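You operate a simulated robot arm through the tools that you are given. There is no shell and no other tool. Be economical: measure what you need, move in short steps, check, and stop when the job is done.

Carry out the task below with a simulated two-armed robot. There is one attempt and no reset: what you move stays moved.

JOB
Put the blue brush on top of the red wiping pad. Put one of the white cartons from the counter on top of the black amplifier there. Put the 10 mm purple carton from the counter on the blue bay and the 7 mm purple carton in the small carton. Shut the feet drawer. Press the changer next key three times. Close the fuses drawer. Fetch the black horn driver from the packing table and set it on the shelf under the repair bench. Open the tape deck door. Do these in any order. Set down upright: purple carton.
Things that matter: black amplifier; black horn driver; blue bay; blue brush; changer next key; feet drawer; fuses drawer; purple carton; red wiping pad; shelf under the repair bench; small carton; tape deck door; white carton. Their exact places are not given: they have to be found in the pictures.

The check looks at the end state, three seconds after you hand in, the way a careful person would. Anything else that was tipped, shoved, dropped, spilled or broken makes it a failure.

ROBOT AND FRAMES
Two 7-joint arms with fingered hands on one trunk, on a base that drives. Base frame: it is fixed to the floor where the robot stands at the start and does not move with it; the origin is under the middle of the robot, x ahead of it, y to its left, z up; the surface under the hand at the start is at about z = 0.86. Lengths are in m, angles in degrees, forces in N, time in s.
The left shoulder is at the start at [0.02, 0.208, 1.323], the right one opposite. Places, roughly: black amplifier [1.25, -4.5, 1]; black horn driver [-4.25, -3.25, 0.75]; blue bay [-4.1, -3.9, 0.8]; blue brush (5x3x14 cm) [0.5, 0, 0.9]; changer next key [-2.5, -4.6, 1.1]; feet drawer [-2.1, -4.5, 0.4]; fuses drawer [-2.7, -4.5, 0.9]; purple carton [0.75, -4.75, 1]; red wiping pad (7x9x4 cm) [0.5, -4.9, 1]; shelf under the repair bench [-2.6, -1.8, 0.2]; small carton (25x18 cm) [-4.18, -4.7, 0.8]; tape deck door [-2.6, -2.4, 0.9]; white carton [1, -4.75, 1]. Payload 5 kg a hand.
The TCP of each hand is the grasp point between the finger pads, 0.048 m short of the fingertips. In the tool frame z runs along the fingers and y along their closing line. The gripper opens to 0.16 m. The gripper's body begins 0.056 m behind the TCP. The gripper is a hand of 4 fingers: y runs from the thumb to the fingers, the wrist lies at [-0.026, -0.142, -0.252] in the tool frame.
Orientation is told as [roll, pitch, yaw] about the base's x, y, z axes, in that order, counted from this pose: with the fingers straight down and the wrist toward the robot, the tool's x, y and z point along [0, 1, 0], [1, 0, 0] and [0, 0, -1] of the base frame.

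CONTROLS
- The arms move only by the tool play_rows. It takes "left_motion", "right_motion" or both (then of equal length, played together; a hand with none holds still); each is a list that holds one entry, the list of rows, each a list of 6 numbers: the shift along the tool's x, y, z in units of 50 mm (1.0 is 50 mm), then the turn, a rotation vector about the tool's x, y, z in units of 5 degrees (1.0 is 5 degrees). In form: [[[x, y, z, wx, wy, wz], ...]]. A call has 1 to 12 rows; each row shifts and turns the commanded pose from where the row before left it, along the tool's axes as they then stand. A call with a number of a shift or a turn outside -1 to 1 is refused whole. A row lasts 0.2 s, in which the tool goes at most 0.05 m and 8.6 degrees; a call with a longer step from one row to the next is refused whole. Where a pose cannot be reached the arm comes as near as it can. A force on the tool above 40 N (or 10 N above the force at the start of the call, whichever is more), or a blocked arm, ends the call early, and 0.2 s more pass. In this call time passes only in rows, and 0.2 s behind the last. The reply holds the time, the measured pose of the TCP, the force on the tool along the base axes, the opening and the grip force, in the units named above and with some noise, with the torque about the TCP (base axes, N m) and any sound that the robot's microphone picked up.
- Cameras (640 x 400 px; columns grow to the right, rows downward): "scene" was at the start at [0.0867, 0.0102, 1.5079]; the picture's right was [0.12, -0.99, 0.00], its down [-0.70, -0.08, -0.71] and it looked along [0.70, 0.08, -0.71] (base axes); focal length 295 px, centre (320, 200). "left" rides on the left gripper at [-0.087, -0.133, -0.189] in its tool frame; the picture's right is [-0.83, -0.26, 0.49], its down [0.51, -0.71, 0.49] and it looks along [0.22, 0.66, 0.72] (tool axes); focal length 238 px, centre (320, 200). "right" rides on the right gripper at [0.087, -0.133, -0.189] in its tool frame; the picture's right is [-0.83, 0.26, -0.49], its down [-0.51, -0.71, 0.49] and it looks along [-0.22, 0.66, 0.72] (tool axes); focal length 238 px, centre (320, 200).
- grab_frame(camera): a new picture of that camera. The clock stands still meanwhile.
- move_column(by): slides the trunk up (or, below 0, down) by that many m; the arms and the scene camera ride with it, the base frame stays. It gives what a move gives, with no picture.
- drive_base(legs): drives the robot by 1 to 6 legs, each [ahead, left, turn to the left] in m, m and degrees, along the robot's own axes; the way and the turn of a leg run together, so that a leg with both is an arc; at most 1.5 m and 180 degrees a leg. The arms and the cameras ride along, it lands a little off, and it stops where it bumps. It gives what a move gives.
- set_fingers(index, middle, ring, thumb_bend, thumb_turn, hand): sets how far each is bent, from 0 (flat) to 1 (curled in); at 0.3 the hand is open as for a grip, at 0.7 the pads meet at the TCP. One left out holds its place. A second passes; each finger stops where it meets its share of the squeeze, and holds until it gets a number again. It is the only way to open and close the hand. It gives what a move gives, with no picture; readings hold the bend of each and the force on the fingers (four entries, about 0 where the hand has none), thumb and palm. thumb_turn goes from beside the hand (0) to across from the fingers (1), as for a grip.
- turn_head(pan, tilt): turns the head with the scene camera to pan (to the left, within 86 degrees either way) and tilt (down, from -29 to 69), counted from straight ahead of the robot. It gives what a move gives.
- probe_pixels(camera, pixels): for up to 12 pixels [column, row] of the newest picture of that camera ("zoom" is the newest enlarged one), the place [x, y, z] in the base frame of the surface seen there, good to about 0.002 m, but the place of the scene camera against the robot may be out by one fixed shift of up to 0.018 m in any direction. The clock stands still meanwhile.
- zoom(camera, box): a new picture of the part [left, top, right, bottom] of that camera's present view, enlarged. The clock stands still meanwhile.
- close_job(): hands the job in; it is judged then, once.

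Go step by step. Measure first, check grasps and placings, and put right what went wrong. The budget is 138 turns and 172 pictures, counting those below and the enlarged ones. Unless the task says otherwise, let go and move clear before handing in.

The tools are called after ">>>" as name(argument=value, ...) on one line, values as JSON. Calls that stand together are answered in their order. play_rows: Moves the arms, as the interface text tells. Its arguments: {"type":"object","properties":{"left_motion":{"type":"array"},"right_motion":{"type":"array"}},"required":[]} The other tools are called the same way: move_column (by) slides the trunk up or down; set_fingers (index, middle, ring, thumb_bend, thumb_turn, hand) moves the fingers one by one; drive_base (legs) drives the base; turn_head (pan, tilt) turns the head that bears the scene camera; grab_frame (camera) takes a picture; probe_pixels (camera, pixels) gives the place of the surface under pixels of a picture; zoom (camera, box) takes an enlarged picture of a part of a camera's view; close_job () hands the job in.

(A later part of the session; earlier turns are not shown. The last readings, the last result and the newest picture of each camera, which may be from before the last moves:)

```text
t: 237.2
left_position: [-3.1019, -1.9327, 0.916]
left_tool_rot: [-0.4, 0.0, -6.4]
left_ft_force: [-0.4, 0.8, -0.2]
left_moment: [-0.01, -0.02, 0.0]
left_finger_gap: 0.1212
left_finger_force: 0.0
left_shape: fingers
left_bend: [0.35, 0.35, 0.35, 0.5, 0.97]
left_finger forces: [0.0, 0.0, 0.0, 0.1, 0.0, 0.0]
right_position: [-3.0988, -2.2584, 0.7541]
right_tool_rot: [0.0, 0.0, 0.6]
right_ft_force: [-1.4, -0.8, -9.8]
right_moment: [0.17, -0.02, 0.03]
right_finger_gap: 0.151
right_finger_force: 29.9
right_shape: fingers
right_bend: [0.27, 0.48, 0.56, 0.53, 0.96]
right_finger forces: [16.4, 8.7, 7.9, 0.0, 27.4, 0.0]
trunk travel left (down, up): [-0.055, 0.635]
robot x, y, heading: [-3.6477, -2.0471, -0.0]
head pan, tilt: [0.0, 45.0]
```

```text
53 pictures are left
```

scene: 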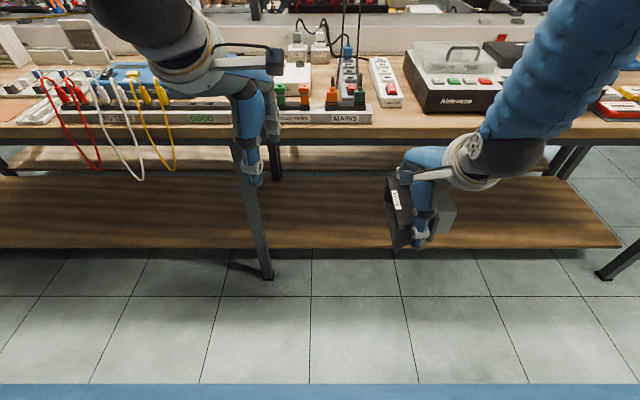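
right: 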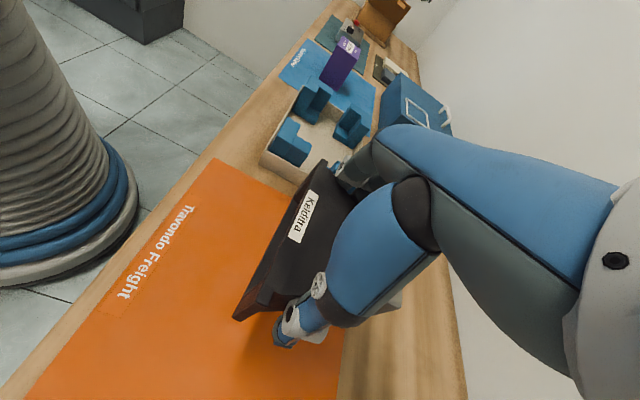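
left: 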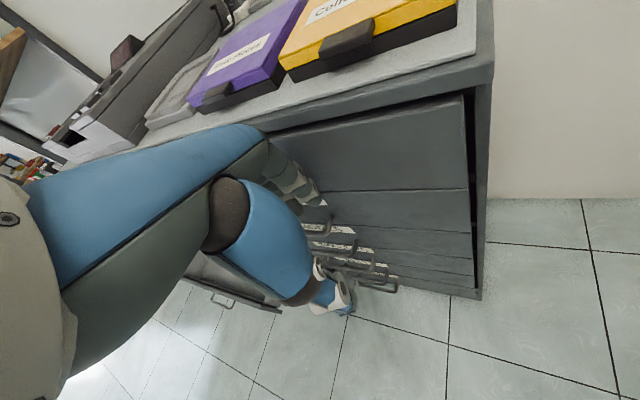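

I'll lower both hands in front of the bench: the left to about z 0.5 so it can slip under the bench edge, and the horn to about z 0.29.

>>> play_rows(left_motion=[[[0, 0, 0.8, 0, 0, 0], [0, 0, 0.8, 0, 0, 0], [0, 0, 0.8, 0, 0, 0], [0, 0, 0.8, 0, 0, 0], [0, 0, 0.8, 0, 0, 0], [0, 0, 0.8, 0, 0, 0], [0, 0, 0.8, 0, 0, 0], [0, 0, 0.8, 0, 0, 0], [0, 0, 0.8, 0, 0, 0], [0, 0, 0.8, 0, 0, 0], [0, 0, 0.8, 0, 0, 0]]], right_motion=[[[0, 0, 0.8, 0, 0, 0], [0, 0, 0.8, 0, 0, 0], [0, 0, 0.8, 0, 0, 0], [0, 0, 0.8, 0, 0, 0], [0, 0, 0.8, 0, 0, 0], [0, 0, 0.8, 0, 0, 0], [0, 0, 0.8, 0, 0, 0], [0, 0, 0.8, 0, 0, 0], [0, 0, 0.8, 0, 0, 0], [0, 0, 0.8, 0, 0, 0], [0, 0, 0.8, 0, 0, 0]]])

>>> grab_frame(camera="scene")

>>> grab_frame(camera="right")

```text
t: 239.6
left_position: [-3.1013, -1.9365, 0.4765]
left_tool_rot: [-0.5, -0.1, -6.3]
left_ft_force: [1.2, -0.4, 0.4]
left_moment: [0.08, 0.11, 0.0]
left_finger_gap: 0.1211
left_finger_force: 0.1
left_shape: fingers
left_bend: [0.35, 0.35, 0.35, 0.5, 0.97]
left_finger forces: [0.0, 0.0, 0.0, 0.0, 0.0, 0.0]
right_position: [-3.0976, -2.2571, 0.3129]
right_tool_rot: [0.0, 0.0, 0.6]
right_ft_force: [0.7, 0.2, -10.6]
right_moment: [0.2, 0.05, 0.04]
right_finger_gap: 0.1506
right_finger_force: 30.3
right_shape: fingers
right_bend: [0.27, 0.48, 0.56, 0.53, 0.96]
right_finger forces: [16.0, 9.1, 7.5, 0.0, 26.4, 0.1]
trunk travel left (down, up): [-0.055, 0.635]
robot x, y, heading: [-3.6511, -2.0494, 0.1]
head pan, tilt: [0.0, 45.0]
```

```text
52 pictures are left
```

scene: 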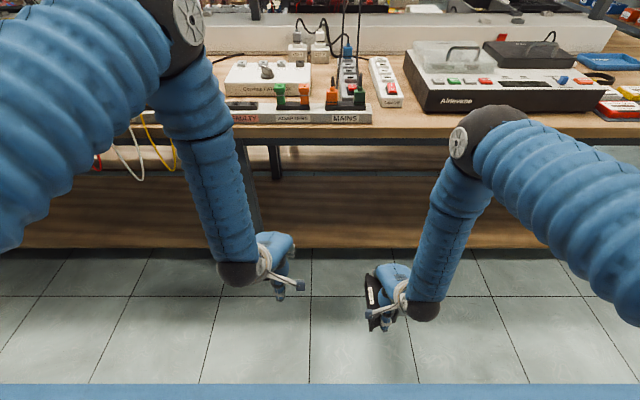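

```text
51 pictures are left
```

right: 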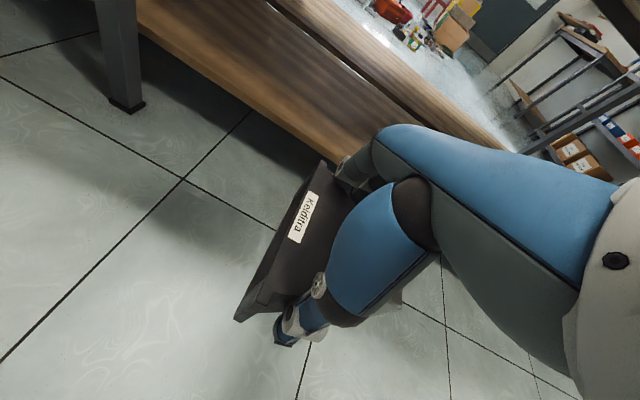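

>>> probe_pixels(camera="scene", pixels=[[485, 125], [470, 120], [530, 130], [450, 180], [430, 260], [185, 25], [210, 130], [235, 230]])

>>> play_rows(right_motion=[[[0, 0.8, 0, 0, 0, 0], [0, 0.8, 0, 0, 0, 0], [0, 0.8, 0, 0, 0, 0], [0, 0.8, 0, 0, 0, 0]]])

>>> grab_frame(camera="scene")

```text
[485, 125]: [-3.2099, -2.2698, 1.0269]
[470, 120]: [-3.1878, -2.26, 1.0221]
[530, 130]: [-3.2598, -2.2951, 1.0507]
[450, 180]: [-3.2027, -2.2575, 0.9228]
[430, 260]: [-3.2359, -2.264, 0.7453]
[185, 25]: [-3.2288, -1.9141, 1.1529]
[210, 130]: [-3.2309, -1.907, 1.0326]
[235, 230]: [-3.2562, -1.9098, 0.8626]
```

```text
t: 240.6
left_position: [-3.1023, -1.9356, 0.4762]
left_tool_rot: [-0.6, -0.1, -6.3]
left_ft_force: [-0.6, 0.3, 0.8]
left_moment: [-0.01, -0.03, 0.02]
left_finger_gap: 0.1211
left_finger_force: 0.1
left_shape: fingers
left_bend: [0.35, 0.35, 0.35, 0.5, 0.97]
left_finger forces: [0.1, 0.1, 0.1, 0.1, 0.1, 0.1]
right_position: [-2.9365, -2.2558, 0.3137]
right_tool_rot: [0.1, 0.2, 0.7]
right_ft_force: [-2.5, 0.1, -10.6]
right_moment: [0.23, -0.17, -0.03]
right_finger_gap: 0.1501
right_finger_force: 30.0
right_shape: fingers
right_bend: [0.27, 0.48, 0.56, 0.53, 0.96]
right_finger forces: [16.0, 9.2, 7.6, 0.1, 27.1, 0.0]
trunk travel left (down, up): [-0.055, 0.635]
robot x, y, heading: [-3.6505, -2.0495, -0.1]
head pan, tilt: [0.0, 45.0]
```

```text
50 pictures are left
```

scene: 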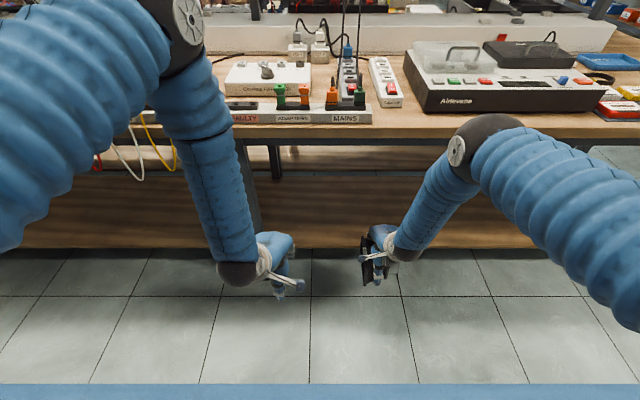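

>>> play_rows(right_motion=[[[0, 0.8, 0, 0, 0, 0], [0, 0.8, 0, 0, 0, 0], [0, 0.8, 0, 0, 0, 0], [0, 0.8, 0, 0, 0, 0], [0, 0.8, 0, 0, 0, 0], [0, 0.8, 0, 0, 0, 0]]])

>>> grab_frame(camera="scene")

>>> grab_frame(camera="right")

```text
t: 241.7
left_position: [-3.1021, -1.9364, 0.4766]
left_tool_rot: [-0.4, -0.2, -6.3]
left_ft_force: [0.3, 1.5, 0.0]
left_moment: [-0.19, -0.03, -0.05]
left_finger_gap: 0.1214
left_finger_force: 0.1
left_shape: fingers
left_bend: [0.35, 0.35, 0.35, 0.5, 0.97]
left_finger forces: [0.1, 0.0, 0.0, 0.1, 0.0, 0.0]
right_position: [-2.8219, -2.2762, 0.2729]
right_tool_rot: [-1.2, 4.8, -0.2]
right_ft_force: [-3.0, -2.8, -9.9]
right_moment: [0.39, -0.3, -0.08]
right_finger_gap: 0.1501
right_finger_force: 31.8
right_shape: fingers
right_bend: [0.27, 0.48, 0.56, 0.53, 0.96]
right_finger forces: [16.3, 10.5, 8.3, 0.1, 27.5, 0.0]
right hand out of reach, approached as far as the arm can: row 5
trunk travel left (down, up): [-0.055, 0.635]
robot x, y, heading: [-3.6482, -2.0525, 0.1]
head pan, tilt: [0.0, 45.0]
stopped in row 5 (right hand): the force on the tool passed its limit at 61 N (the readings are from after the stop); the commanded pose is now the measured one
```

```text
49 pictures are left
```

scene: 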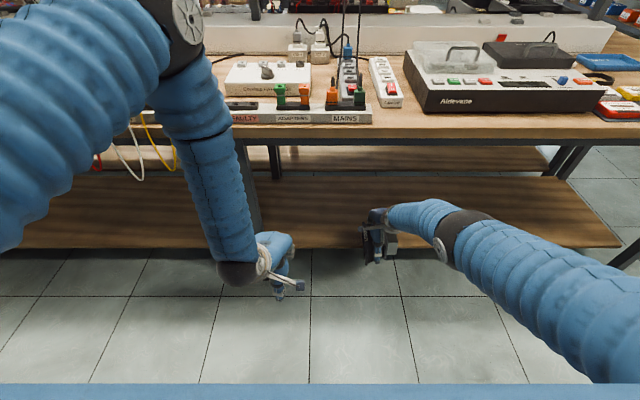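

```text
48 pictures are left
```

right: 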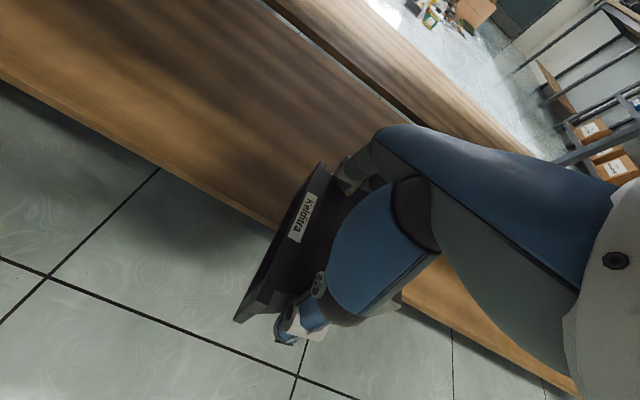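

The arm is at full stretch. I'll level and raise the hand, retract 5 cm, and drive the base 0.18 m forward instead.

>>> play_rows(right_motion=[[[0, -0.5, -0.5, -0.48, 0.12, 0.1], [0, -0.5, -0.4, -0.48, 0.12, 0.1], [0.2, 0, 0, 0, 0, 0]]])

>>> drive_base(legs=[[0.18, 0, 0]])

>>> grab_frame(camera="scene")

>>> grab_frame(camera="right")

```text
t: 242.5
left_position: [-3.1023, -1.9342, 0.4775]
left_tool_rot: [-0.4, -0.1, -6.4]
left_ft_force: [-0.3, 1.1, -1.0]
left_moment: [-0.02, -0.01, -0.01]
left_finger_gap: 0.1214
left_finger_force: 0.1
left_shape: fingers
left_bend: [0.35, 0.35, 0.35, 0.5, 0.97]
left_finger forces: [0.1, 0.1, 0.0, 0.0, 0.0, 0.1]
right_position: [-2.8669, -2.2608, 0.3226]
right_tool_rot: [0.2, -0.1, -1.1]
right_ft_force: [-3.8, -0.4, -14.1]
right_moment: [0.27, -0.29, -0.05]
right_finger_gap: 0.1502
right_finger_force: 30.0
right_shape: fingers
right_bend: [0.27, 0.48, 0.56, 0.53, 0.96]
right_finger forces: [15.6, 9.6, 8.3, 0.0, 27.2, 0.0]
trunk travel left (down, up): [-0.055, 0.635]
robot x, y, heading: [-3.6501, -2.0496, -0.3]
head pan, tilt: [0.0, 45.0]
```

```text
t: 244.1
left_position: [-2.9285, -1.9394, 0.477]
left_tool_rot: [-0.4, -0.1, -6.7]
left_ft_force: [-0.1, -0.2, -0.3]
left_moment: [-0.02, 0.04, 0.0]
left_finger_gap: 0.1213
left_finger_force: 0.1
left_shape: fingers
left_bend: [0.35, 0.35, 0.35, 0.5, 0.97]
left_finger forces: [0.1, 0.0, 0.0, 0.0, 0.0, 0.0]
right_position: [-2.7109, -2.2637, 0.3101]
right_tool_rot: [0.2, 1.2, -1.3]
right_ft_force: [-1.1, 0.2, -10.4]
right_moment: [0.2, -0.09, -0.02]
right_finger_gap: 0.1498
right_finger_force: 31.4
right_shape: fingers
right_bend: [0.27, 0.48, 0.56, 0.54, 0.96]
right_finger forces: [16.2, 9.9, 8.6, 0.0, 27.7, 0.1]
trunk travel left (down, up): [-0.055, 0.635]
robot x, y, heading: [-3.4784, -2.0489, -0.3]
head pan, tilt: [0.0, 45.0]
stopped in leg 1: the robot was blocked; the commanded pose is now the measured one
```

```text
47 pictures are left
```

scene: 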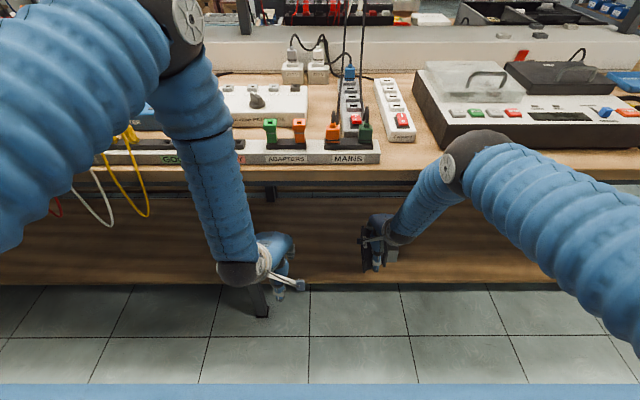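

```text
46 pictures are left
```

right: 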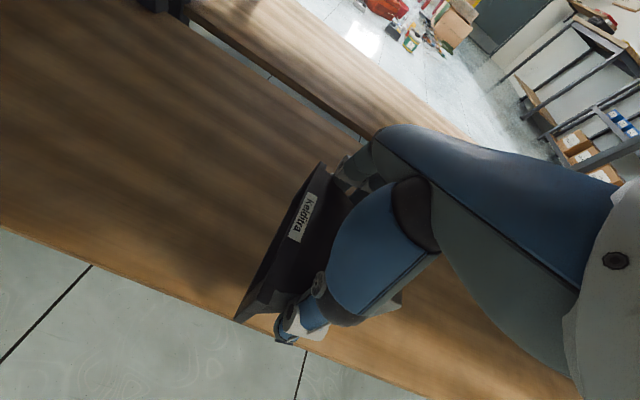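

The base was blocked 1 cm short, probably because the right forearm is near the bench edge. I'll back off 2 cm, drop the trunk 5 cm to lower the forearm, and edge forward again.

>>> drive_base(legs=[[-0.03, 0, 0]])

>>> move_column(by=-0.05)

>>> probe_pixels(camera="scene", pixels=[[470, 140], [455, 165], [430, 195], [405, 225], [500, 140], [420, 165], [360, 160], [380, 282], [250, 300], [185, 20]])

>>> grab_frame(camera="left")

```text
t: 244.9
left_position: [-2.9583, -1.939, 0.4765]
left_tool_rot: [-0.4, -0.1, -6.7]
left_ft_force: [-0.7, -0.3, 0.3]
left_moment: [-0.03, -0.03, 0.02]
left_finger_gap: 0.1212
left_finger_force: 0.0
left_shape: fingers
left_bend: [0.35, 0.35, 0.35, 0.5, 0.97]
left_finger forces: [0.0, 0.0, 0.1, 0.0, 0.0, 0.0]
right_position: [-2.7374, -2.2637, 0.3128]
right_tool_rot: [0.2, 1.0, -1.4]
right_ft_force: [-0.8, 0.9, -9.0]
right_moment: [0.19, -0.01, 0.0]
right_finger_gap: 0.1499
right_finger_force: 31.5
right_shape: fingers
right_bend: [0.27, 0.48, 0.56, 0.54, 0.96]
right_finger forces: [16.1, 9.9, 8.7, 0.0, 27.6, 0.1]
trunk travel left (down, up): [-0.055, 0.635]
robot x, y, heading: [-3.5046, -2.0475, -0.3]
head pan, tilt: [0.0, 45.0]
```

```text
t: 245.8
left_position: [-2.9583, -1.9384, 0.4275]
left_tool_rot: [-0.4, -0.2, -6.8]
left_ft_force: [-0.6, -0.6, 0.9]
left_moment: [0.05, 0.0, -0.01]
left_finger_gap: 0.1212
left_finger_force: 0.0
left_shape: fingers
left_bend: [0.35, 0.35, 0.35, 0.5, 0.97]
left_finger forces: [0.0, 0.0, 0.0, 0.0, 0.0, 0.0]
right_position: [-2.7389, -2.2653, 0.2639]
right_tool_rot: [0.2, 0.8, -1.4]
right_ft_force: [1.0, -1.0, -9.0]
right_moment: [0.18, 0.0, -0.02]
right_finger_gap: 0.15
right_finger_force: 31.2
right_shape: fingers
right_bend: [0.27, 0.48, 0.56, 0.54, 0.96]
right_finger forces: [16.1, 9.9, 8.6, 0.0, 27.4, 0.0]
trunk travel left (down, up): [-0.005, 0.685]
robot x, y, heading: [-3.5102, -2.047, -0.4]
head pan, tilt: [0.0, 45.0]
```

```text
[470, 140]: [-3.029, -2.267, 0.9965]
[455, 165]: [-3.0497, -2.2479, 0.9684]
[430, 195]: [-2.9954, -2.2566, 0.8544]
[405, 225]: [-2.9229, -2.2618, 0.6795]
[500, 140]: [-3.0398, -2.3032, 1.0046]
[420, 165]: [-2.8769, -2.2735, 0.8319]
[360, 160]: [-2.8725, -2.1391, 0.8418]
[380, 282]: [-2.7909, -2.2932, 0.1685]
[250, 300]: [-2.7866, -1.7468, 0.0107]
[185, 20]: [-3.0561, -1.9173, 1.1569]
```

```text
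45 pictures are left
```

left: 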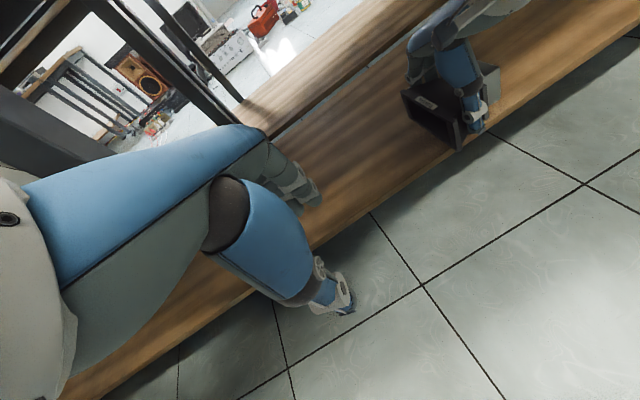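

The forearm touched the bench front edge (surface near x≈-2.92, z≈0.7–0.8). Stretching the arm flattens it, so I'll extend the hand 4–5 cm from here.

>>> play_rows(right_motion=[[[0, 0.4, 0, -0.2, 0, 0], [0, 0.4, 0, 0, 0, 0], [0, 0.2, 0, 0, 0, 0]]])

>>> grab_frame(camera="left")

>>> grab_frame(camera="scene")

```text
t: 246.7
left_position: [-2.958, -1.9386, 0.4273]
left_tool_rot: [-0.4, -0.3, -6.8]
left_ft_force: [-0.1, -0.2, 0.2]
left_moment: [0.04, -0.01, 0.0]
left_finger_gap: 0.1216
left_finger_force: 0.1
left_shape: fingers
left_bend: [0.35, 0.35, 0.35, 0.5, 0.97]
left_finger forces: [0.1, 0.0, 0.0, 0.0, 0.1, 0.1]
right_position: [-2.6899, -2.2647, 0.2625]
right_tool_rot: [0.2, 0.0, -1.4]
right_ft_force: [0.0, 0.6, -10.5]
right_moment: [0.22, -0.05, -0.03]
right_finger_gap: 0.1499
right_finger_force: 31.2
right_shape: fingers
right_bend: [0.27, 0.48, 0.56, 0.54, 0.96]
right_finger forces: [15.9, 9.7, 8.5, 0.0, 27.3, 0.0]
trunk travel left (down, up): [-0.005, 0.685]
robot x, y, heading: [-3.5088, -2.0472, -0.4]
head pan, tilt: [0.0, 45.0]
```

```text
44 pictures are left
```

left: 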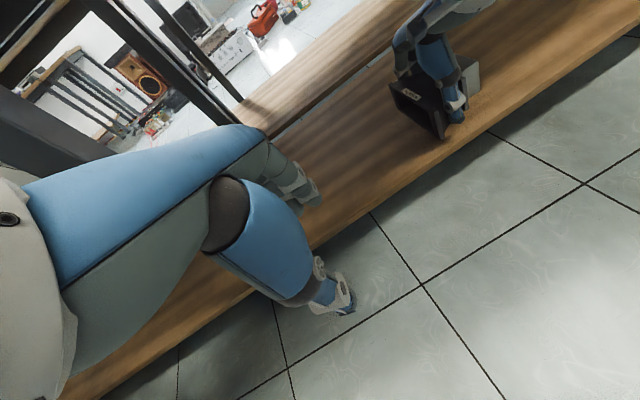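

```text
43 pictures are left
```

scene: 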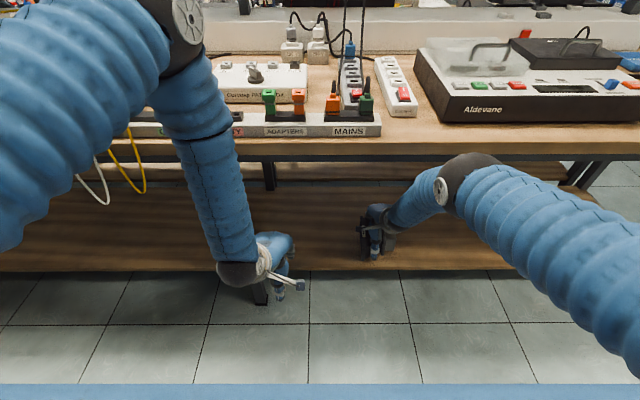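

>>> probe_pixels(camera="left", pixels=[[440, 136], [395, 100], [440, 160], [443, 168], [420, 180], [380, 200], [360, 212], [470, 70]])

>>> zoom(camera="left", box=[360, 30, 520, 200])

```text
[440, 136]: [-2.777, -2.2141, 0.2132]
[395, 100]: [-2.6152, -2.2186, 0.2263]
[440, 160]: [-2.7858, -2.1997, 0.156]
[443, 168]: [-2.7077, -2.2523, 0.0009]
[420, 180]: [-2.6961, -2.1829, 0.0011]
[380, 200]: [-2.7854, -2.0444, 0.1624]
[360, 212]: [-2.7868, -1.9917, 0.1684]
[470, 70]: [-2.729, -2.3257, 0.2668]
```

```text
2.35 times, centred on (440, 115) of left
```

zoom: 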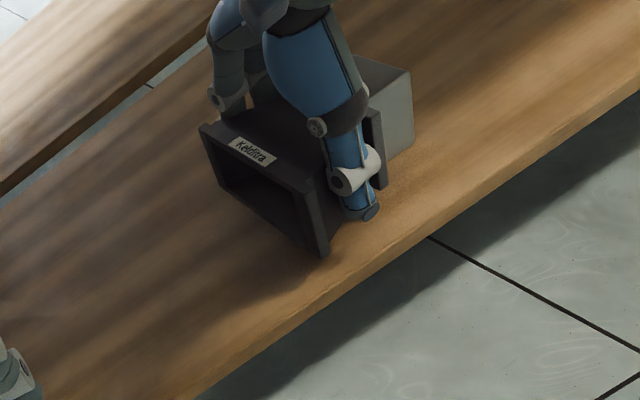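

The horn's rear edge is 1 cm inside the shelf edge (-2.786). I'll drive 3 cm more forward.

>>> drive_base(legs=[[0.03, 0, 0]])

>>> play_rows(right_motion=[[[0, 0, 0.3, 0, 0, 0], [0, 0, 0.15, 0, 0, 0], [0, 0, 0.06, 0, 0, 0], [0, 0, 0.06, 0, 0, 0], [0, 0, 0.05, 0, 0, 0]]])

>>> zoom(camera="left", box=[360, 30, 520, 200])

```text
t: 247.5
left_position: [-2.9273, -1.9394, 0.4257]
left_tool_rot: [-0.4, -0.3, -6.8]
left_ft_force: [-0.2, -0.1, -0.4]
left_moment: [0.01, 0.03, 0.02]
left_finger_gap: 0.1211
left_finger_force: 0.1
left_shape: fingers
left_bend: [0.35, 0.35, 0.35, 0.5, 0.97]
left_finger forces: [0.0, 0.0, 0.0, 0.0, 0.1, 0.0]
right_position: [-2.6592, -2.2651, 0.2615]
right_tool_rot: [0.2, 0.0, -1.4]
right_ft_force: [-0.1, 0.1, -10.0]
right_moment: [0.21, -0.04, 0.03]
right_finger_gap: 0.1497
right_finger_force: 30.9
right_shape: fingers
right_bend: [0.27, 0.48, 0.56, 0.54, 0.96]
right_finger forces: [16.0, 9.8, 8.5, 0.0, 27.2, 0.1]
trunk travel left (down, up): [-0.005, 0.685]
robot x, y, heading: [-3.4818, -2.0508, -0.5]
head pan, tilt: [0.0, 45.0]
```

```text
t: 248.7
left_position: [-2.9298, -1.94, 0.4279]
left_tool_rot: [-0.5, -0.4, -6.9]
left_ft_force: [0.1, 0.6, 0.2]
left_moment: [0.05, 0.01, 0.0]
left_finger_gap: 0.1214
left_finger_force: 0.1
left_shape: fingers
left_bend: [0.35, 0.35, 0.35, 0.5, 0.97]
left_finger forces: [0.0, 0.1, 0.0, 0.0, 0.0, 0.0]
right_position: [-2.6567, -2.267, 0.2368]
right_tool_rot: [0.0, -0.5, -1.4]
right_ft_force: [-10.7, -4.3, 28.7]
right_moment: [0.38, -2.03, 0.01]
right_finger_gap: 0.1509
right_finger_force: 35.3
right_shape: fingers
right_bend: [0.27, 0.48, 0.56, 0.53, 0.96]
right_finger forces: [17.3, 10.9, 8.8, 0.0, 33.2, 0.0]
trunk travel left (down, up): [-0.005, 0.685]
robot x, y, heading: [-3.4826, -2.0521, -0.3]
head pan, tilt: [0.0, 45.0]
```

```text
2.35 times, centred on (440, 115) of left
```

zoom: 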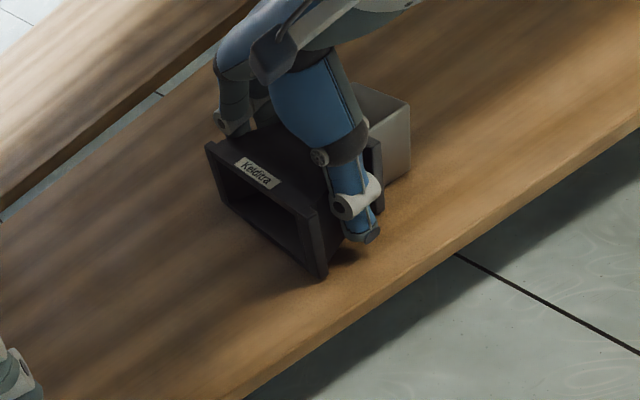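

The horn is on the shelf, about 4 cm inside the edge. I'll ease off 2 mm and open gently.

>>> play_rows(right_motion=[[[0, 0, -0.04, 0, 0, 0]]])

>>> set_fingers(hand="right", index=0.24, middle=0.42, ring=0.48, thumb_bend=0.46)

>>> set_fingers(hand="right", index=0.2, middle=0.25, ring=0.25, thumb_bend=0.28)

>>> zoom(camera="left", box=[360, 30, 520, 200])

```text
t: 249.1
left_position: [-2.9288, -1.9385, 0.4271]
left_tool_rot: [-0.6, -0.3, -6.9]
left_ft_force: [-0.2, 0.1, 0.7]
left_moment: [-0.02, -0.02, -0.02]
left_finger_gap: 0.1213
left_finger_force: 0.0
left_shape: fingers
left_bend: [0.35, 0.35, 0.35, 0.5, 0.97]
left_finger forces: [0.0, 0.0, 0.0, 0.1, 0.1, 0.0]
right_position: [-2.6581, -2.2667, 0.2371]
right_tool_rot: [0.0, -0.4, -1.3]
right_ft_force: [1.2, -4.3, 21.7]
right_moment: [0.29, -2.32, -0.15]
right_finger_gap: 0.1507
right_finger_force: 35.5
right_shape: fingers
right_bend: [0.27, 0.48, 0.56, 0.53, 0.96]
right_finger forces: [20.9, 11.2, 9.8, 0.1, 27.2, 0.0]
trunk travel left (down, up): [-0.005, 0.685]
robot x, y, heading: [-3.4791, -2.0464, -0.3]
head pan, tilt: [0.0, 45.0]
```

```text
t: 250.1
left_position: [-2.9292, -1.9383, 0.4262]
left_tool_rot: [-0.5, -0.3, -6.7]
left_ft_force: [-0.4, 1.1, -0.1]
left_moment: [0.01, -0.01, 0.01]
left_finger_gap: 0.1212
left_finger_force: 0.0
left_shape: fingers
left_bend: [0.35, 0.35, 0.35, 0.5, 0.97]
left_finger forces: [0.0, 0.1, 0.1, 0.0, 0.1, 0.0]
right_position: [-2.6605, -2.2648, 0.232]
right_tool_rot: [0.2, 0.1, -1.4]
right_ft_force: [-2.2, 0.1, -5.5]
right_moment: [0.13, 0.01, -0.02]
right_finger_gap: 0.1667
right_finger_force: 11.4
right_shape: fingers
right_bend: [0.23, 0.41, 0.48, 0.43, 0.97]
right_finger forces: [7.1, 3.4, 0.3, 0.0, 11.2, 0.0]
trunk travel left (down, up): [-0.005, 0.685]
robot x, y, heading: [-3.4776, -2.0487, -0.4]
head pan, tilt: [0.0, 45.0]
```

```text
t: 251.1
left_position: [-2.9283, -1.9381, 0.4274]
left_tool_rot: [-0.4, -0.1, -6.7]
left_ft_force: [-0.1, 0.4, 0.4]
left_moment: [-0.01, -0.02, 0.02]
left_finger_gap: 0.1212
left_finger_force: 0.1
left_shape: fingers
left_bend: [0.35, 0.35, 0.35, 0.5, 0.97]
left_finger forces: [0.1, 0.1, 0.1, 0.1, 0.0, 0.0]
right_position: [-2.6606, -2.2665, 0.2332]
right_tool_rot: [0.2, 0.1, -1.4]
right_ft_force: [-0.1, 0.0, 0.0]
right_moment: [0.01, 0.02, -0.03]
right_finger_gap: 0.1958
right_finger_force: 0.1
right_shape: fingers
right_bend: [0.2, 0.25, 0.25, 0.28, 0.97]
right_finger forces: [0.0, 0.0, 0.0, 0.0, 0.0, 0.0]
trunk travel left (down, up): [-0.005, 0.685]
robot x, y, heading: [-3.4789, -2.0507, -0.2]
head pan, tilt: [0.0, 45.0]
```

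```text
2.35 times, centred on (440, 115) of left
```

zoom: 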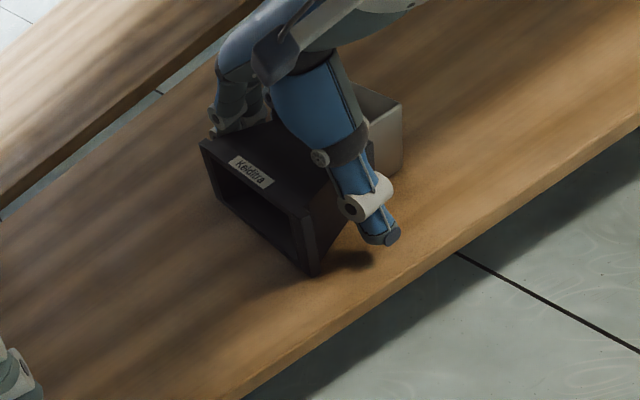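

Released and flat. I'll raise the hand 8 cm and back out.

>>> play_rows(right_motion=[[[0, 0, -0.3, 0, 0, 0], [0, 0, -0.5, 0, 0, 0], [0, 0, -0.5, 0, 0, 0], [0, 0, -0.4, 0, 0, 0]]])

>>> zoom(camera="left", box=[360, 30, 520, 200])

```text
t: 252.3
left_position: [-2.9315, -1.9397, 0.4276]
left_tool_rot: [-0.4, -0.2, -6.9]
left_ft_force: [0.1, 0.1, 0.3]
left_moment: [-0.01, -0.01, -0.02]
left_finger_gap: 0.121
left_finger_force: 0.1
left_shape: fingers
left_bend: [0.35, 0.35, 0.35, 0.5, 0.97]
left_finger forces: [0.1, 0.1, 0.0, 0.0, 0.1, 0.1]
right_position: [-2.6918, -2.2641, 0.2904]
right_tool_rot: [0.2, 2.2, -1.4]
right_ft_force: [0.8, -0.2, 1.0]
right_moment: [-0.05, 0.0, -0.03]
right_finger_gap: 0.1961
right_finger_force: 0.2
right_shape: fingers
right_bend: [0.2, 0.25, 0.25, 0.28, 0.97]
right_finger forces: [0.0, 0.0, 0.0, 0.0, 0.0, 0.0]
trunk travel left (down, up): [-0.005, 0.685]
robot x, y, heading: [-3.4799, -2.049, -0.5]
head pan, tilt: [0.0, 45.0]
stopped in row 4 (right hand): the arm was blocked; the commanded pose is now the measured one
```

```text
2.35 times, centred on (440, 115) of left
```

zoom: 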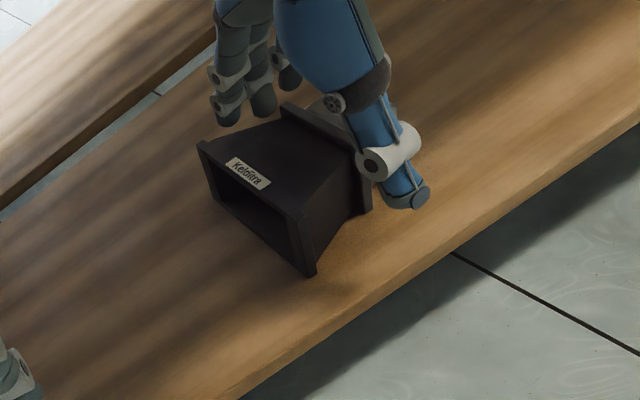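

The forearm is against the bench edge again, so I can't lift higher here. I'll open the hand wider and slide out sideways along the horn's narrow driver end by driving the base right.

>>> set_fingers(hand="right", index=0.05, middle=0.05, ring=0.05, thumb_bend=0.2)

>>> zoom(camera="left", box=[360, 0, 520, 170])

```text
t: 253.3
left_position: [-2.9314, -1.9404, 0.4272]
left_tool_rot: [-0.3, -0.3, -6.8]
left_ft_force: [0.0, 0.1, 0.2]
left_moment: [0.05, 0.0, 0.0]
left_finger_gap: 0.1214
left_finger_force: 0.0
left_shape: fingers
left_bend: [0.35, 0.35, 0.35, 0.5, 0.97]
left_finger forces: [0.1, 0.0, 0.1, 0.0, 0.0, 0.0]
right_position: [-2.6898, -2.2652, 0.2925]
right_tool_rot: [0.2, 2.1, -1.4]
right_ft_force: [0.3, 0.0, 0.0]
right_moment: [-0.02, -0.01, 0.0]
right_finger_gap: 0.2377
right_finger_force: 0.1
right_shape: fingers
right_bend: [0.05, 0.05, 0.05, 0.2, 0.97]
right_finger forces: [0.0, 0.0, 0.0, 0.1, 0.0, 0.1]
trunk travel left (down, up): [-0.005, 0.685]
robot x, y, heading: [-3.4783, -2.048, -0.6]
head pan, tilt: [0.0, 45.0]
```

```text
2.35 times, centred on (440, 85) of left
```

zoom: 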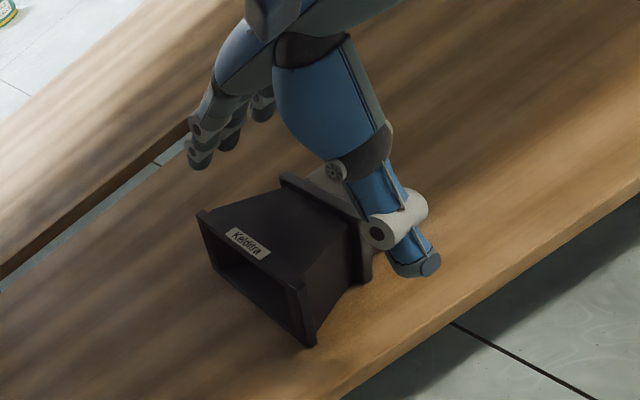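

>>> drive_base(legs=[[0, -0.26, 0]])

>>> grab_frame(camera="left")

```text
t: 254.0
left_position: [-2.9319, -1.9411, 0.4263]
left_tool_rot: [-0.5, -0.1, -6.9]
left_ft_force: [0.5, -0.2, -0.3]
left_moment: [0.01, 0.0, 0.01]
left_finger_gap: 0.1213
left_finger_force: 0.0
left_shape: fingers
left_bend: [0.35, 0.35, 0.35, 0.5, 0.97]
left_finger forces: [0.0, 0.0, 0.1, 0.0, 0.0, 0.1]
right_position: [-2.6907, -2.266, 0.2894]
right_tool_rot: [0.2, 2.3, -1.3]
right_ft_force: [-0.4, -1.1, 0.1]
right_moment: [0.01, 0.0, -0.03]
right_finger_gap: 0.2376
right_finger_force: 0.1
right_shape: fingers
right_bend: [0.05, 0.05, 0.05, 0.2, 0.97]
right_finger forces: [0.0, 0.0, 0.0, 0.0, 0.0, 0.0]
trunk travel left (down, up): [-0.005, 0.685]
robot x, y, heading: [-3.4824, -2.0529, -0.4]
head pan, tilt: [0.0, 45.0]
stopped in leg 1: the robot was blocked; the commanded pose is now the measured one
```

```text
37 pictures are left
```

left: 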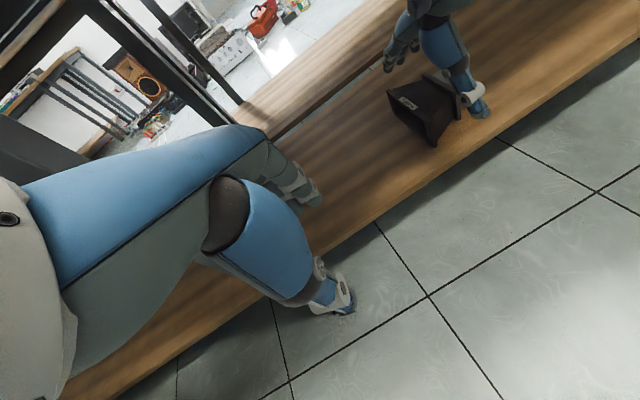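

The contact with the bench edge blocks the drive. I'll lower the hand 1.5 cm to free the forearm, then slide right.

>>> play_rows(right_motion=[[[0, 0.1, 0.15, 0, 0, 0], [0, 0.1, 0.15, 0, 0, 0]]])

>>> drive_base(legs=[[0, -0.26, 0]])

>>> grab_frame(camera="left")

```text
t: 254.6
left_position: [-2.9308, -1.943, 0.4268]
left_tool_rot: [-0.3, -0.1, -6.9]
left_ft_force: [0.0, -0.8, 0.7]
left_moment: [0.0, -0.01, -0.01]
left_finger_gap: 0.1212
left_finger_force: 0.1
left_shape: fingers
left_bend: [0.35, 0.35, 0.35, 0.5, 0.97]
left_finger forces: [0.1, 0.0, 0.0, 0.0, 0.1, 0.1]
right_position: [-2.6806, -2.2653, 0.2758]
right_tool_rot: [0.2, 2.2, -1.3]
right_ft_force: [0.0, -0.6, 0.3]
right_moment: [0.03, 0.0, 0.02]
right_finger_gap: 0.2375
right_finger_force: 0.1
right_shape: fingers
right_bend: [0.05, 0.05, 0.05, 0.2, 0.97]
right_finger forces: [0.0, 0.1, 0.0, 0.0, 0.0, 0.0]
trunk travel left (down, up): [-0.005, 0.685]
robot x, y, heading: [-3.4786, -2.0494, -0.1]
head pan, tilt: [0.0, 45.0]
```

```text
t: 256.5
left_position: [-2.9338, -2.2038, 0.4267]
left_tool_rot: [-0.4, -0.2, -7.0]
left_ft_force: [0.4, -0.3, 0.1]
left_moment: [-0.02, 0.02, 0.02]
left_finger_gap: 0.1213
left_finger_force: 0.0
left_shape: fingers
left_bend: [0.35, 0.35, 0.35, 0.5, 0.97]
left_finger forces: [0.0, 0.0, 0.0, 0.0, 0.0, 0.1]
right_position: [-2.6819, -2.5275, 0.2758]
right_tool_rot: [0.2, 2.3, -1.3]
right_ft_force: [0.3, -0.1, 0.1]
right_moment: [0.02, 0.02, -0.01]
right_finger_gap: 0.2376
right_finger_force: 0.1
right_shape: fingers
right_bend: [0.05, 0.05, 0.05, 0.2, 0.97]
right_finger forces: [0.1, 0.0, 0.0, 0.1, 0.1, 0.0]
trunk travel left (down, up): [-0.005, 0.685]
robot x, y, heading: [-3.4824, -2.3138, -0.5]
head pan, tilt: [0.0, 45.0]
```

```text
36 pictures are left
```

left: 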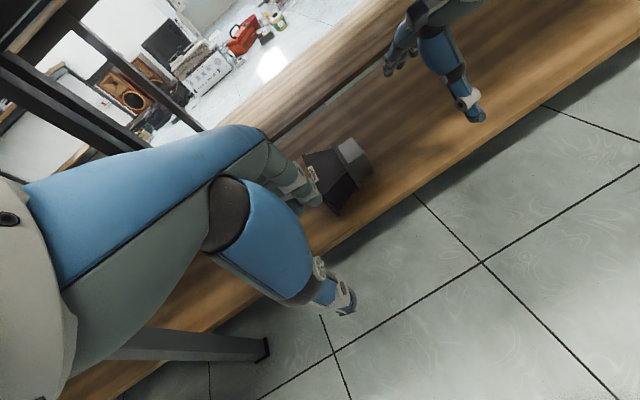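

The hand is clear and the horn stands on the shelf. I'll back out, retract the right hand, and raise the trunk for the tape deck door.

>>> drive_base(legs=[[-0.17, 0, 0]])

>>> play_rows(right_motion=[[[0, -0.9, 0, -0.2, 0, 0], [0, -0.9, 0, -0.2, 0, 0], [0, -0.9, 0, 0, 0, 0], [0, -0.9, 0, 0, 0, 0], [0, -0.9, 0, 0, 0, 0]]])

>>> move_column(by=0.62)

>>> grab_frame(camera="scene")

```text
t: 257.9
left_position: [-3.1044, -2.2037, 0.4266]
left_tool_rot: [-0.4, -0.2, -6.7]
left_ft_force: [-0.1, -0.4, -0.9]
left_moment: [0.02, 0.0, 0.02]
left_finger_gap: 0.1212
left_finger_force: 0.0
left_shape: fingers
left_bend: [0.35, 0.35, 0.35, 0.5, 0.97]
left_finger forces: [0.0, 0.0, 0.0, 0.1, 0.1, 0.1]
right_position: [-2.8528, -2.5264, 0.2761]
right_tool_rot: [0.2, 2.2, -1.2]
right_ft_force: [1.0, 0.8, 0.1]
right_moment: [0.01, -0.01, 0.04]
right_finger_gap: 0.2377
right_finger_force: 0.0
right_shape: fingers
right_bend: [0.05, 0.05, 0.05, 0.2, 0.97]
right_finger forces: [0.1, 0.0, 0.0, 0.0, 0.0, 0.0]
trunk travel left (down, up): [-0.005, 0.685]
robot x, y, heading: [-3.6559, -2.3101, -0.6]
head pan, tilt: [0.0, 45.0]
```

```text
t: 259.1
left_position: [-3.1034, -2.2033, 0.4259]
left_tool_rot: [-0.4, -0.1, -6.8]
left_ft_force: [-0.3, 0.4, 0.8]
left_moment: [0.0, 0.01, 0.01]
left_finger_gap: 0.1211
left_finger_force: 0.0
left_shape: fingers
left_bend: [0.35, 0.35, 0.35, 0.5, 0.97]
left_finger forces: [0.0, 0.2, 0.1, 0.0, 0.1, 0.0]
right_position: [-3.0745, -2.5218, 0.2798]
right_tool_rot: [0.2, 0.0, -1.1]
right_ft_force: [1.7, 0.5, 0.4]
right_moment: [-0.03, 0.26, 0.04]
right_finger_gap: 0.2379
right_finger_force: 0.1
right_shape: fingers
right_bend: [0.05, 0.05, 0.05, 0.2, 0.97]
right_finger forces: [0.0, 0.0, 0.0, 0.1, 0.1, 0.0]
trunk travel left (down, up): [-0.005, 0.685]
robot x, y, heading: [-3.6529, -2.3093, -0.4]
head pan, tilt: [0.0, 45.0]
```

```text
refused: 0.62 is not a number from -0.4 to 0.4
```

```text
35 pictures are left
```

scene: 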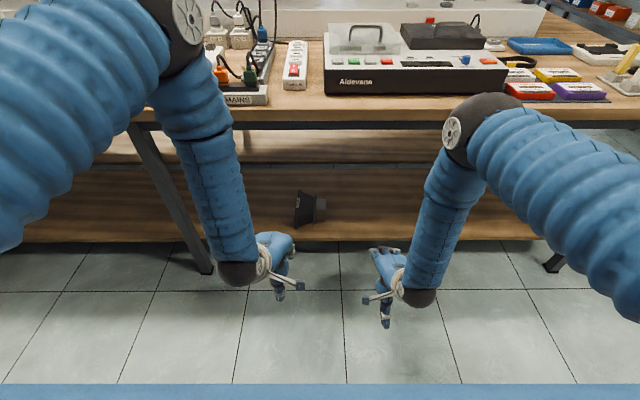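

>>> move_column(by=0.4)

>>> play_rows(left_motion=[[[0, 0, -0.8, 0, 0, 0], [0, 0, -0.8, 0, 0, 0], [0, 0, -0.8, 0, 0, 0], [0, 0, -0.8, 0, 0, 0], [0, 0, -0.8, 0, 0, 0], [0, 0, -0.8, 0, 0, 0], [0, 0, -0.8, 0, 0, 0], [0, 0, 0, 0, 0, 0], [0, 0, 0, 0, 0, 0], [0, 0, 0, 0, 0, 0]]], right_motion=[[[0, 0, -0.9, 0, 0, 0], [0, 0, -0.9, 0, 0, 0], [0, 0, -0.9, 0, 0, 0], [0, 0, -0.9, 0, 0, 0], [0, 0, -0.9, 0, 0, 0], [0, 0, -0.9, 0, 0, 0], [0, 0, -0.9, 0, 0, 0], [0, 0, -0.9, 0, 0, 0], [0, 0, -0.9, 0, 0, 0], [0, 0, -0.3, 0, 0, 0]]])

>>> set_fingers(hand="right", index=0.45, middle=0.45, ring=0.45, thumb_bend=0.45)

>>> drive_base(legs=[[0.2, 0.07, 0.5]])

>>> grab_frame(camera="right")

```text
t: 263.0
left_position: [-3.1024, -2.203, 0.8265]
left_tool_rot: [-0.5, 0.0, -6.8]
left_ft_force: [0.9, 0.2, -0.7]
left_moment: [0.01, 0.02, -0.03]
left_finger_gap: 0.1212
left_finger_force: 0.0
left_shape: fingers
left_bend: [0.35, 0.35, 0.35, 0.5, 0.97]
left_finger forces: [0.0, 0.1, 0.0, 0.0, 0.0, 0.0]
right_position: [-3.076, -2.5229, 0.6784]
right_tool_rot: [0.3, 0.3, -1.2]
right_ft_force: [0.7, 0.2, -0.3]
right_moment: [-0.03, 0.0, -0.02]
right_finger_gap: 0.2376
right_finger_force: 0.1
right_shape: fingers
right_bend: [0.05, 0.05, 0.05, 0.2, 0.97]
right_finger forces: [0.1, 0.1, 0.0, 0.0, 0.0, 0.0]
trunk travel left (down, up): [-0.405, 0.285]
robot x, y, heading: [-3.6472, -2.3115, -0.3]
head pan, tilt: [0.0, 45.0]
```

```text
t: 265.2
left_position: [-3.1042, -2.2012, 1.1078]
left_tool_rot: [-0.3, -0.1, -6.7]
left_ft_force: [0.0, 0.7, -0.1]
left_moment: [0.01, 0.05, -0.01]
left_finger_gap: 0.1209
left_finger_force: 0.2
left_shape: fingers
left_bend: [0.35, 0.35, 0.35, 0.5, 0.97]
left_finger forces: [0.0, 0.0, 0.1, 0.0, 0.0, 0.0]
right_position: [-3.0765, -2.5242, 1.0983]
right_tool_rot: [0.2, 0.3, -1.1]
right_ft_force: [0.1, -0.4, -1.3]
right_moment: [-0.01, -0.03, -0.02]
right_finger_gap: 0.2382
right_finger_force: 0.0
right_shape: fingers
right_bend: [0.05, 0.05, 0.05, 0.2, 0.97]
right_finger forces: [0.0, 0.0, 0.0, 0.1, 0.0, 0.0]
trunk travel left (down, up): [-0.405, 0.285]
robot x, y, heading: [-3.6511, -2.3104, -0.4]
head pan, tilt: [0.0, 45.0]
```

```text
t: 266.2
left_position: [-3.106, -2.2021, 1.1065]
left_tool_rot: [-0.4, -0.3, -6.8]
left_ft_force: [-0.3, 0.7, -0.6]
left_moment: [-0.02, 0.03, 0.0]
left_finger_gap: 0.1207
left_finger_force: 0.0
left_shape: fingers
left_bend: [0.35, 0.35, 0.35, 0.5, 0.97]
left_finger forces: [0.0, 0.0, 0.1, 0.0, 0.1, 0.0]
right_position: [-3.0763, -2.5239, 1.0978]
right_tool_rot: [0.2, 0.2, -1.2]
right_ft_force: [-0.1, -0.7, -0.2]
right_moment: [-0.02, -0.03, -0.03]
right_finger_gap: 0.112
right_finger_force: 0.1
right_shape: fingers
right_bend: [0.45, 0.45, 0.45, 0.45, 0.97]
right_finger forces: [0.0, 0.1, 0.0, 0.1, 0.0, 0.0]
trunk travel left (down, up): [-0.405, 0.285]
robot x, y, heading: [-3.6549, -2.3096, -0.4]
head pan, tilt: [0.0, 45.0]
```

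```text
t: 267.8
left_position: [-2.9043, -2.1267, 1.1058]
left_tool_rot: [-0.4, 0.0, -6.6]
left_ft_force: [0.0, -0.4, -0.4]
left_moment: [-0.05, 0.01, 0.01]
left_finger_gap: 0.1209
left_finger_force: 0.1
left_shape: fingers
left_bend: [0.35, 0.35, 0.35, 0.5, 0.97]
left_finger forces: [0.0, 0.0, 0.0, 0.0, 0.1, 0.0]
right_position: [-2.8727, -2.4511, 1.0985]
right_tool_rot: [0.2, 0.4, -0.9]
right_ft_force: [0.4, 0.4, -0.9]
right_moment: [-0.05, 0.04, -0.02]
right_finger_gap: 0.1119
right_finger_force: 0.0
right_shape: fingers
right_bend: [0.45, 0.45, 0.45, 0.45, 0.97]
right_finger forces: [0.0, 0.0, 0.0, 0.0, 0.1, 0.0]
trunk travel left (down, up): [-0.405, 0.285]
robot x, y, heading: [-3.4508, -2.2427, 0.1]
head pan, tilt: [0.0, 45.0]
```

```text
34 pictures are left
```

right: 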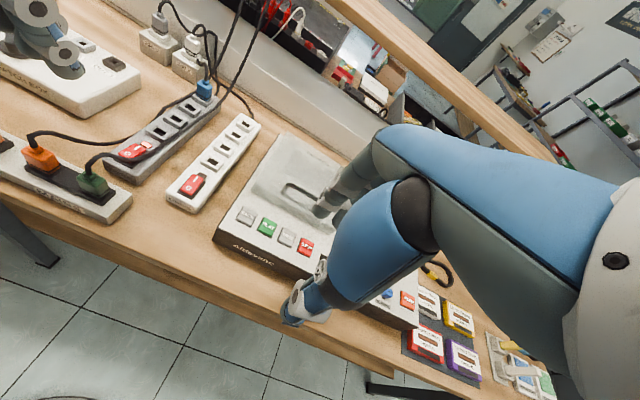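

>>> zoom(camera="right", box=[220, 120, 360, 260])

>>> grab_frame(camera="scene")

```text
2.86 times, centred on (290, 190) of right
```

zoom: 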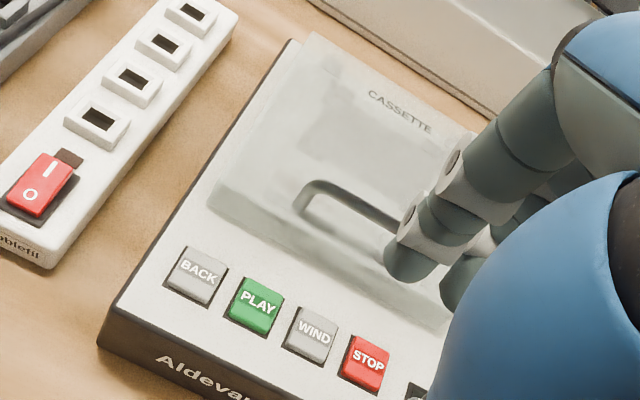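

```text
32 pictures are left
```

scene: 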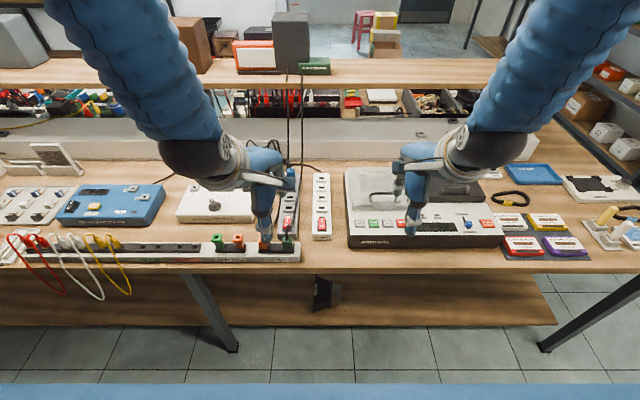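

>>> probe_pixels(camera="zoom", pixels=[[315, 183], [350, 192], [390, 215], [300, 210], [306, 200], [215, 195], [210, 212], [310, 42], [330, 255], [430, 310], [370, 150], [460, 140]])

>>> probe_pixels(camera="scene", pixels=[[352, 200], [352, 175], [370, 192], [395, 205], [365, 200], [385, 195]])

```text
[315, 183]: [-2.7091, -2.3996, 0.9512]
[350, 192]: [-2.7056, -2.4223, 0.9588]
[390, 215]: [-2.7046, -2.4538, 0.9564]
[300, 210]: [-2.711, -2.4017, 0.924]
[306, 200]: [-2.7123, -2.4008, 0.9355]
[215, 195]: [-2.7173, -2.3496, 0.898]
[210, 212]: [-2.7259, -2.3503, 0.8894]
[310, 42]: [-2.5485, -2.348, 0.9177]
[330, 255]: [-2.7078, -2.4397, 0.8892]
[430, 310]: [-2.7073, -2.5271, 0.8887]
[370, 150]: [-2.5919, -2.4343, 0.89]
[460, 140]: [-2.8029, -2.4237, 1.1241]
```

```text
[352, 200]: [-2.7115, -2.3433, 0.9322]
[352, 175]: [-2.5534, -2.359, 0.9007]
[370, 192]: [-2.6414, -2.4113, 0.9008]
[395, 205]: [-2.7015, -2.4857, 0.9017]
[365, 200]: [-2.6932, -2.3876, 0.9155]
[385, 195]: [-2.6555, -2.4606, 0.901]
```

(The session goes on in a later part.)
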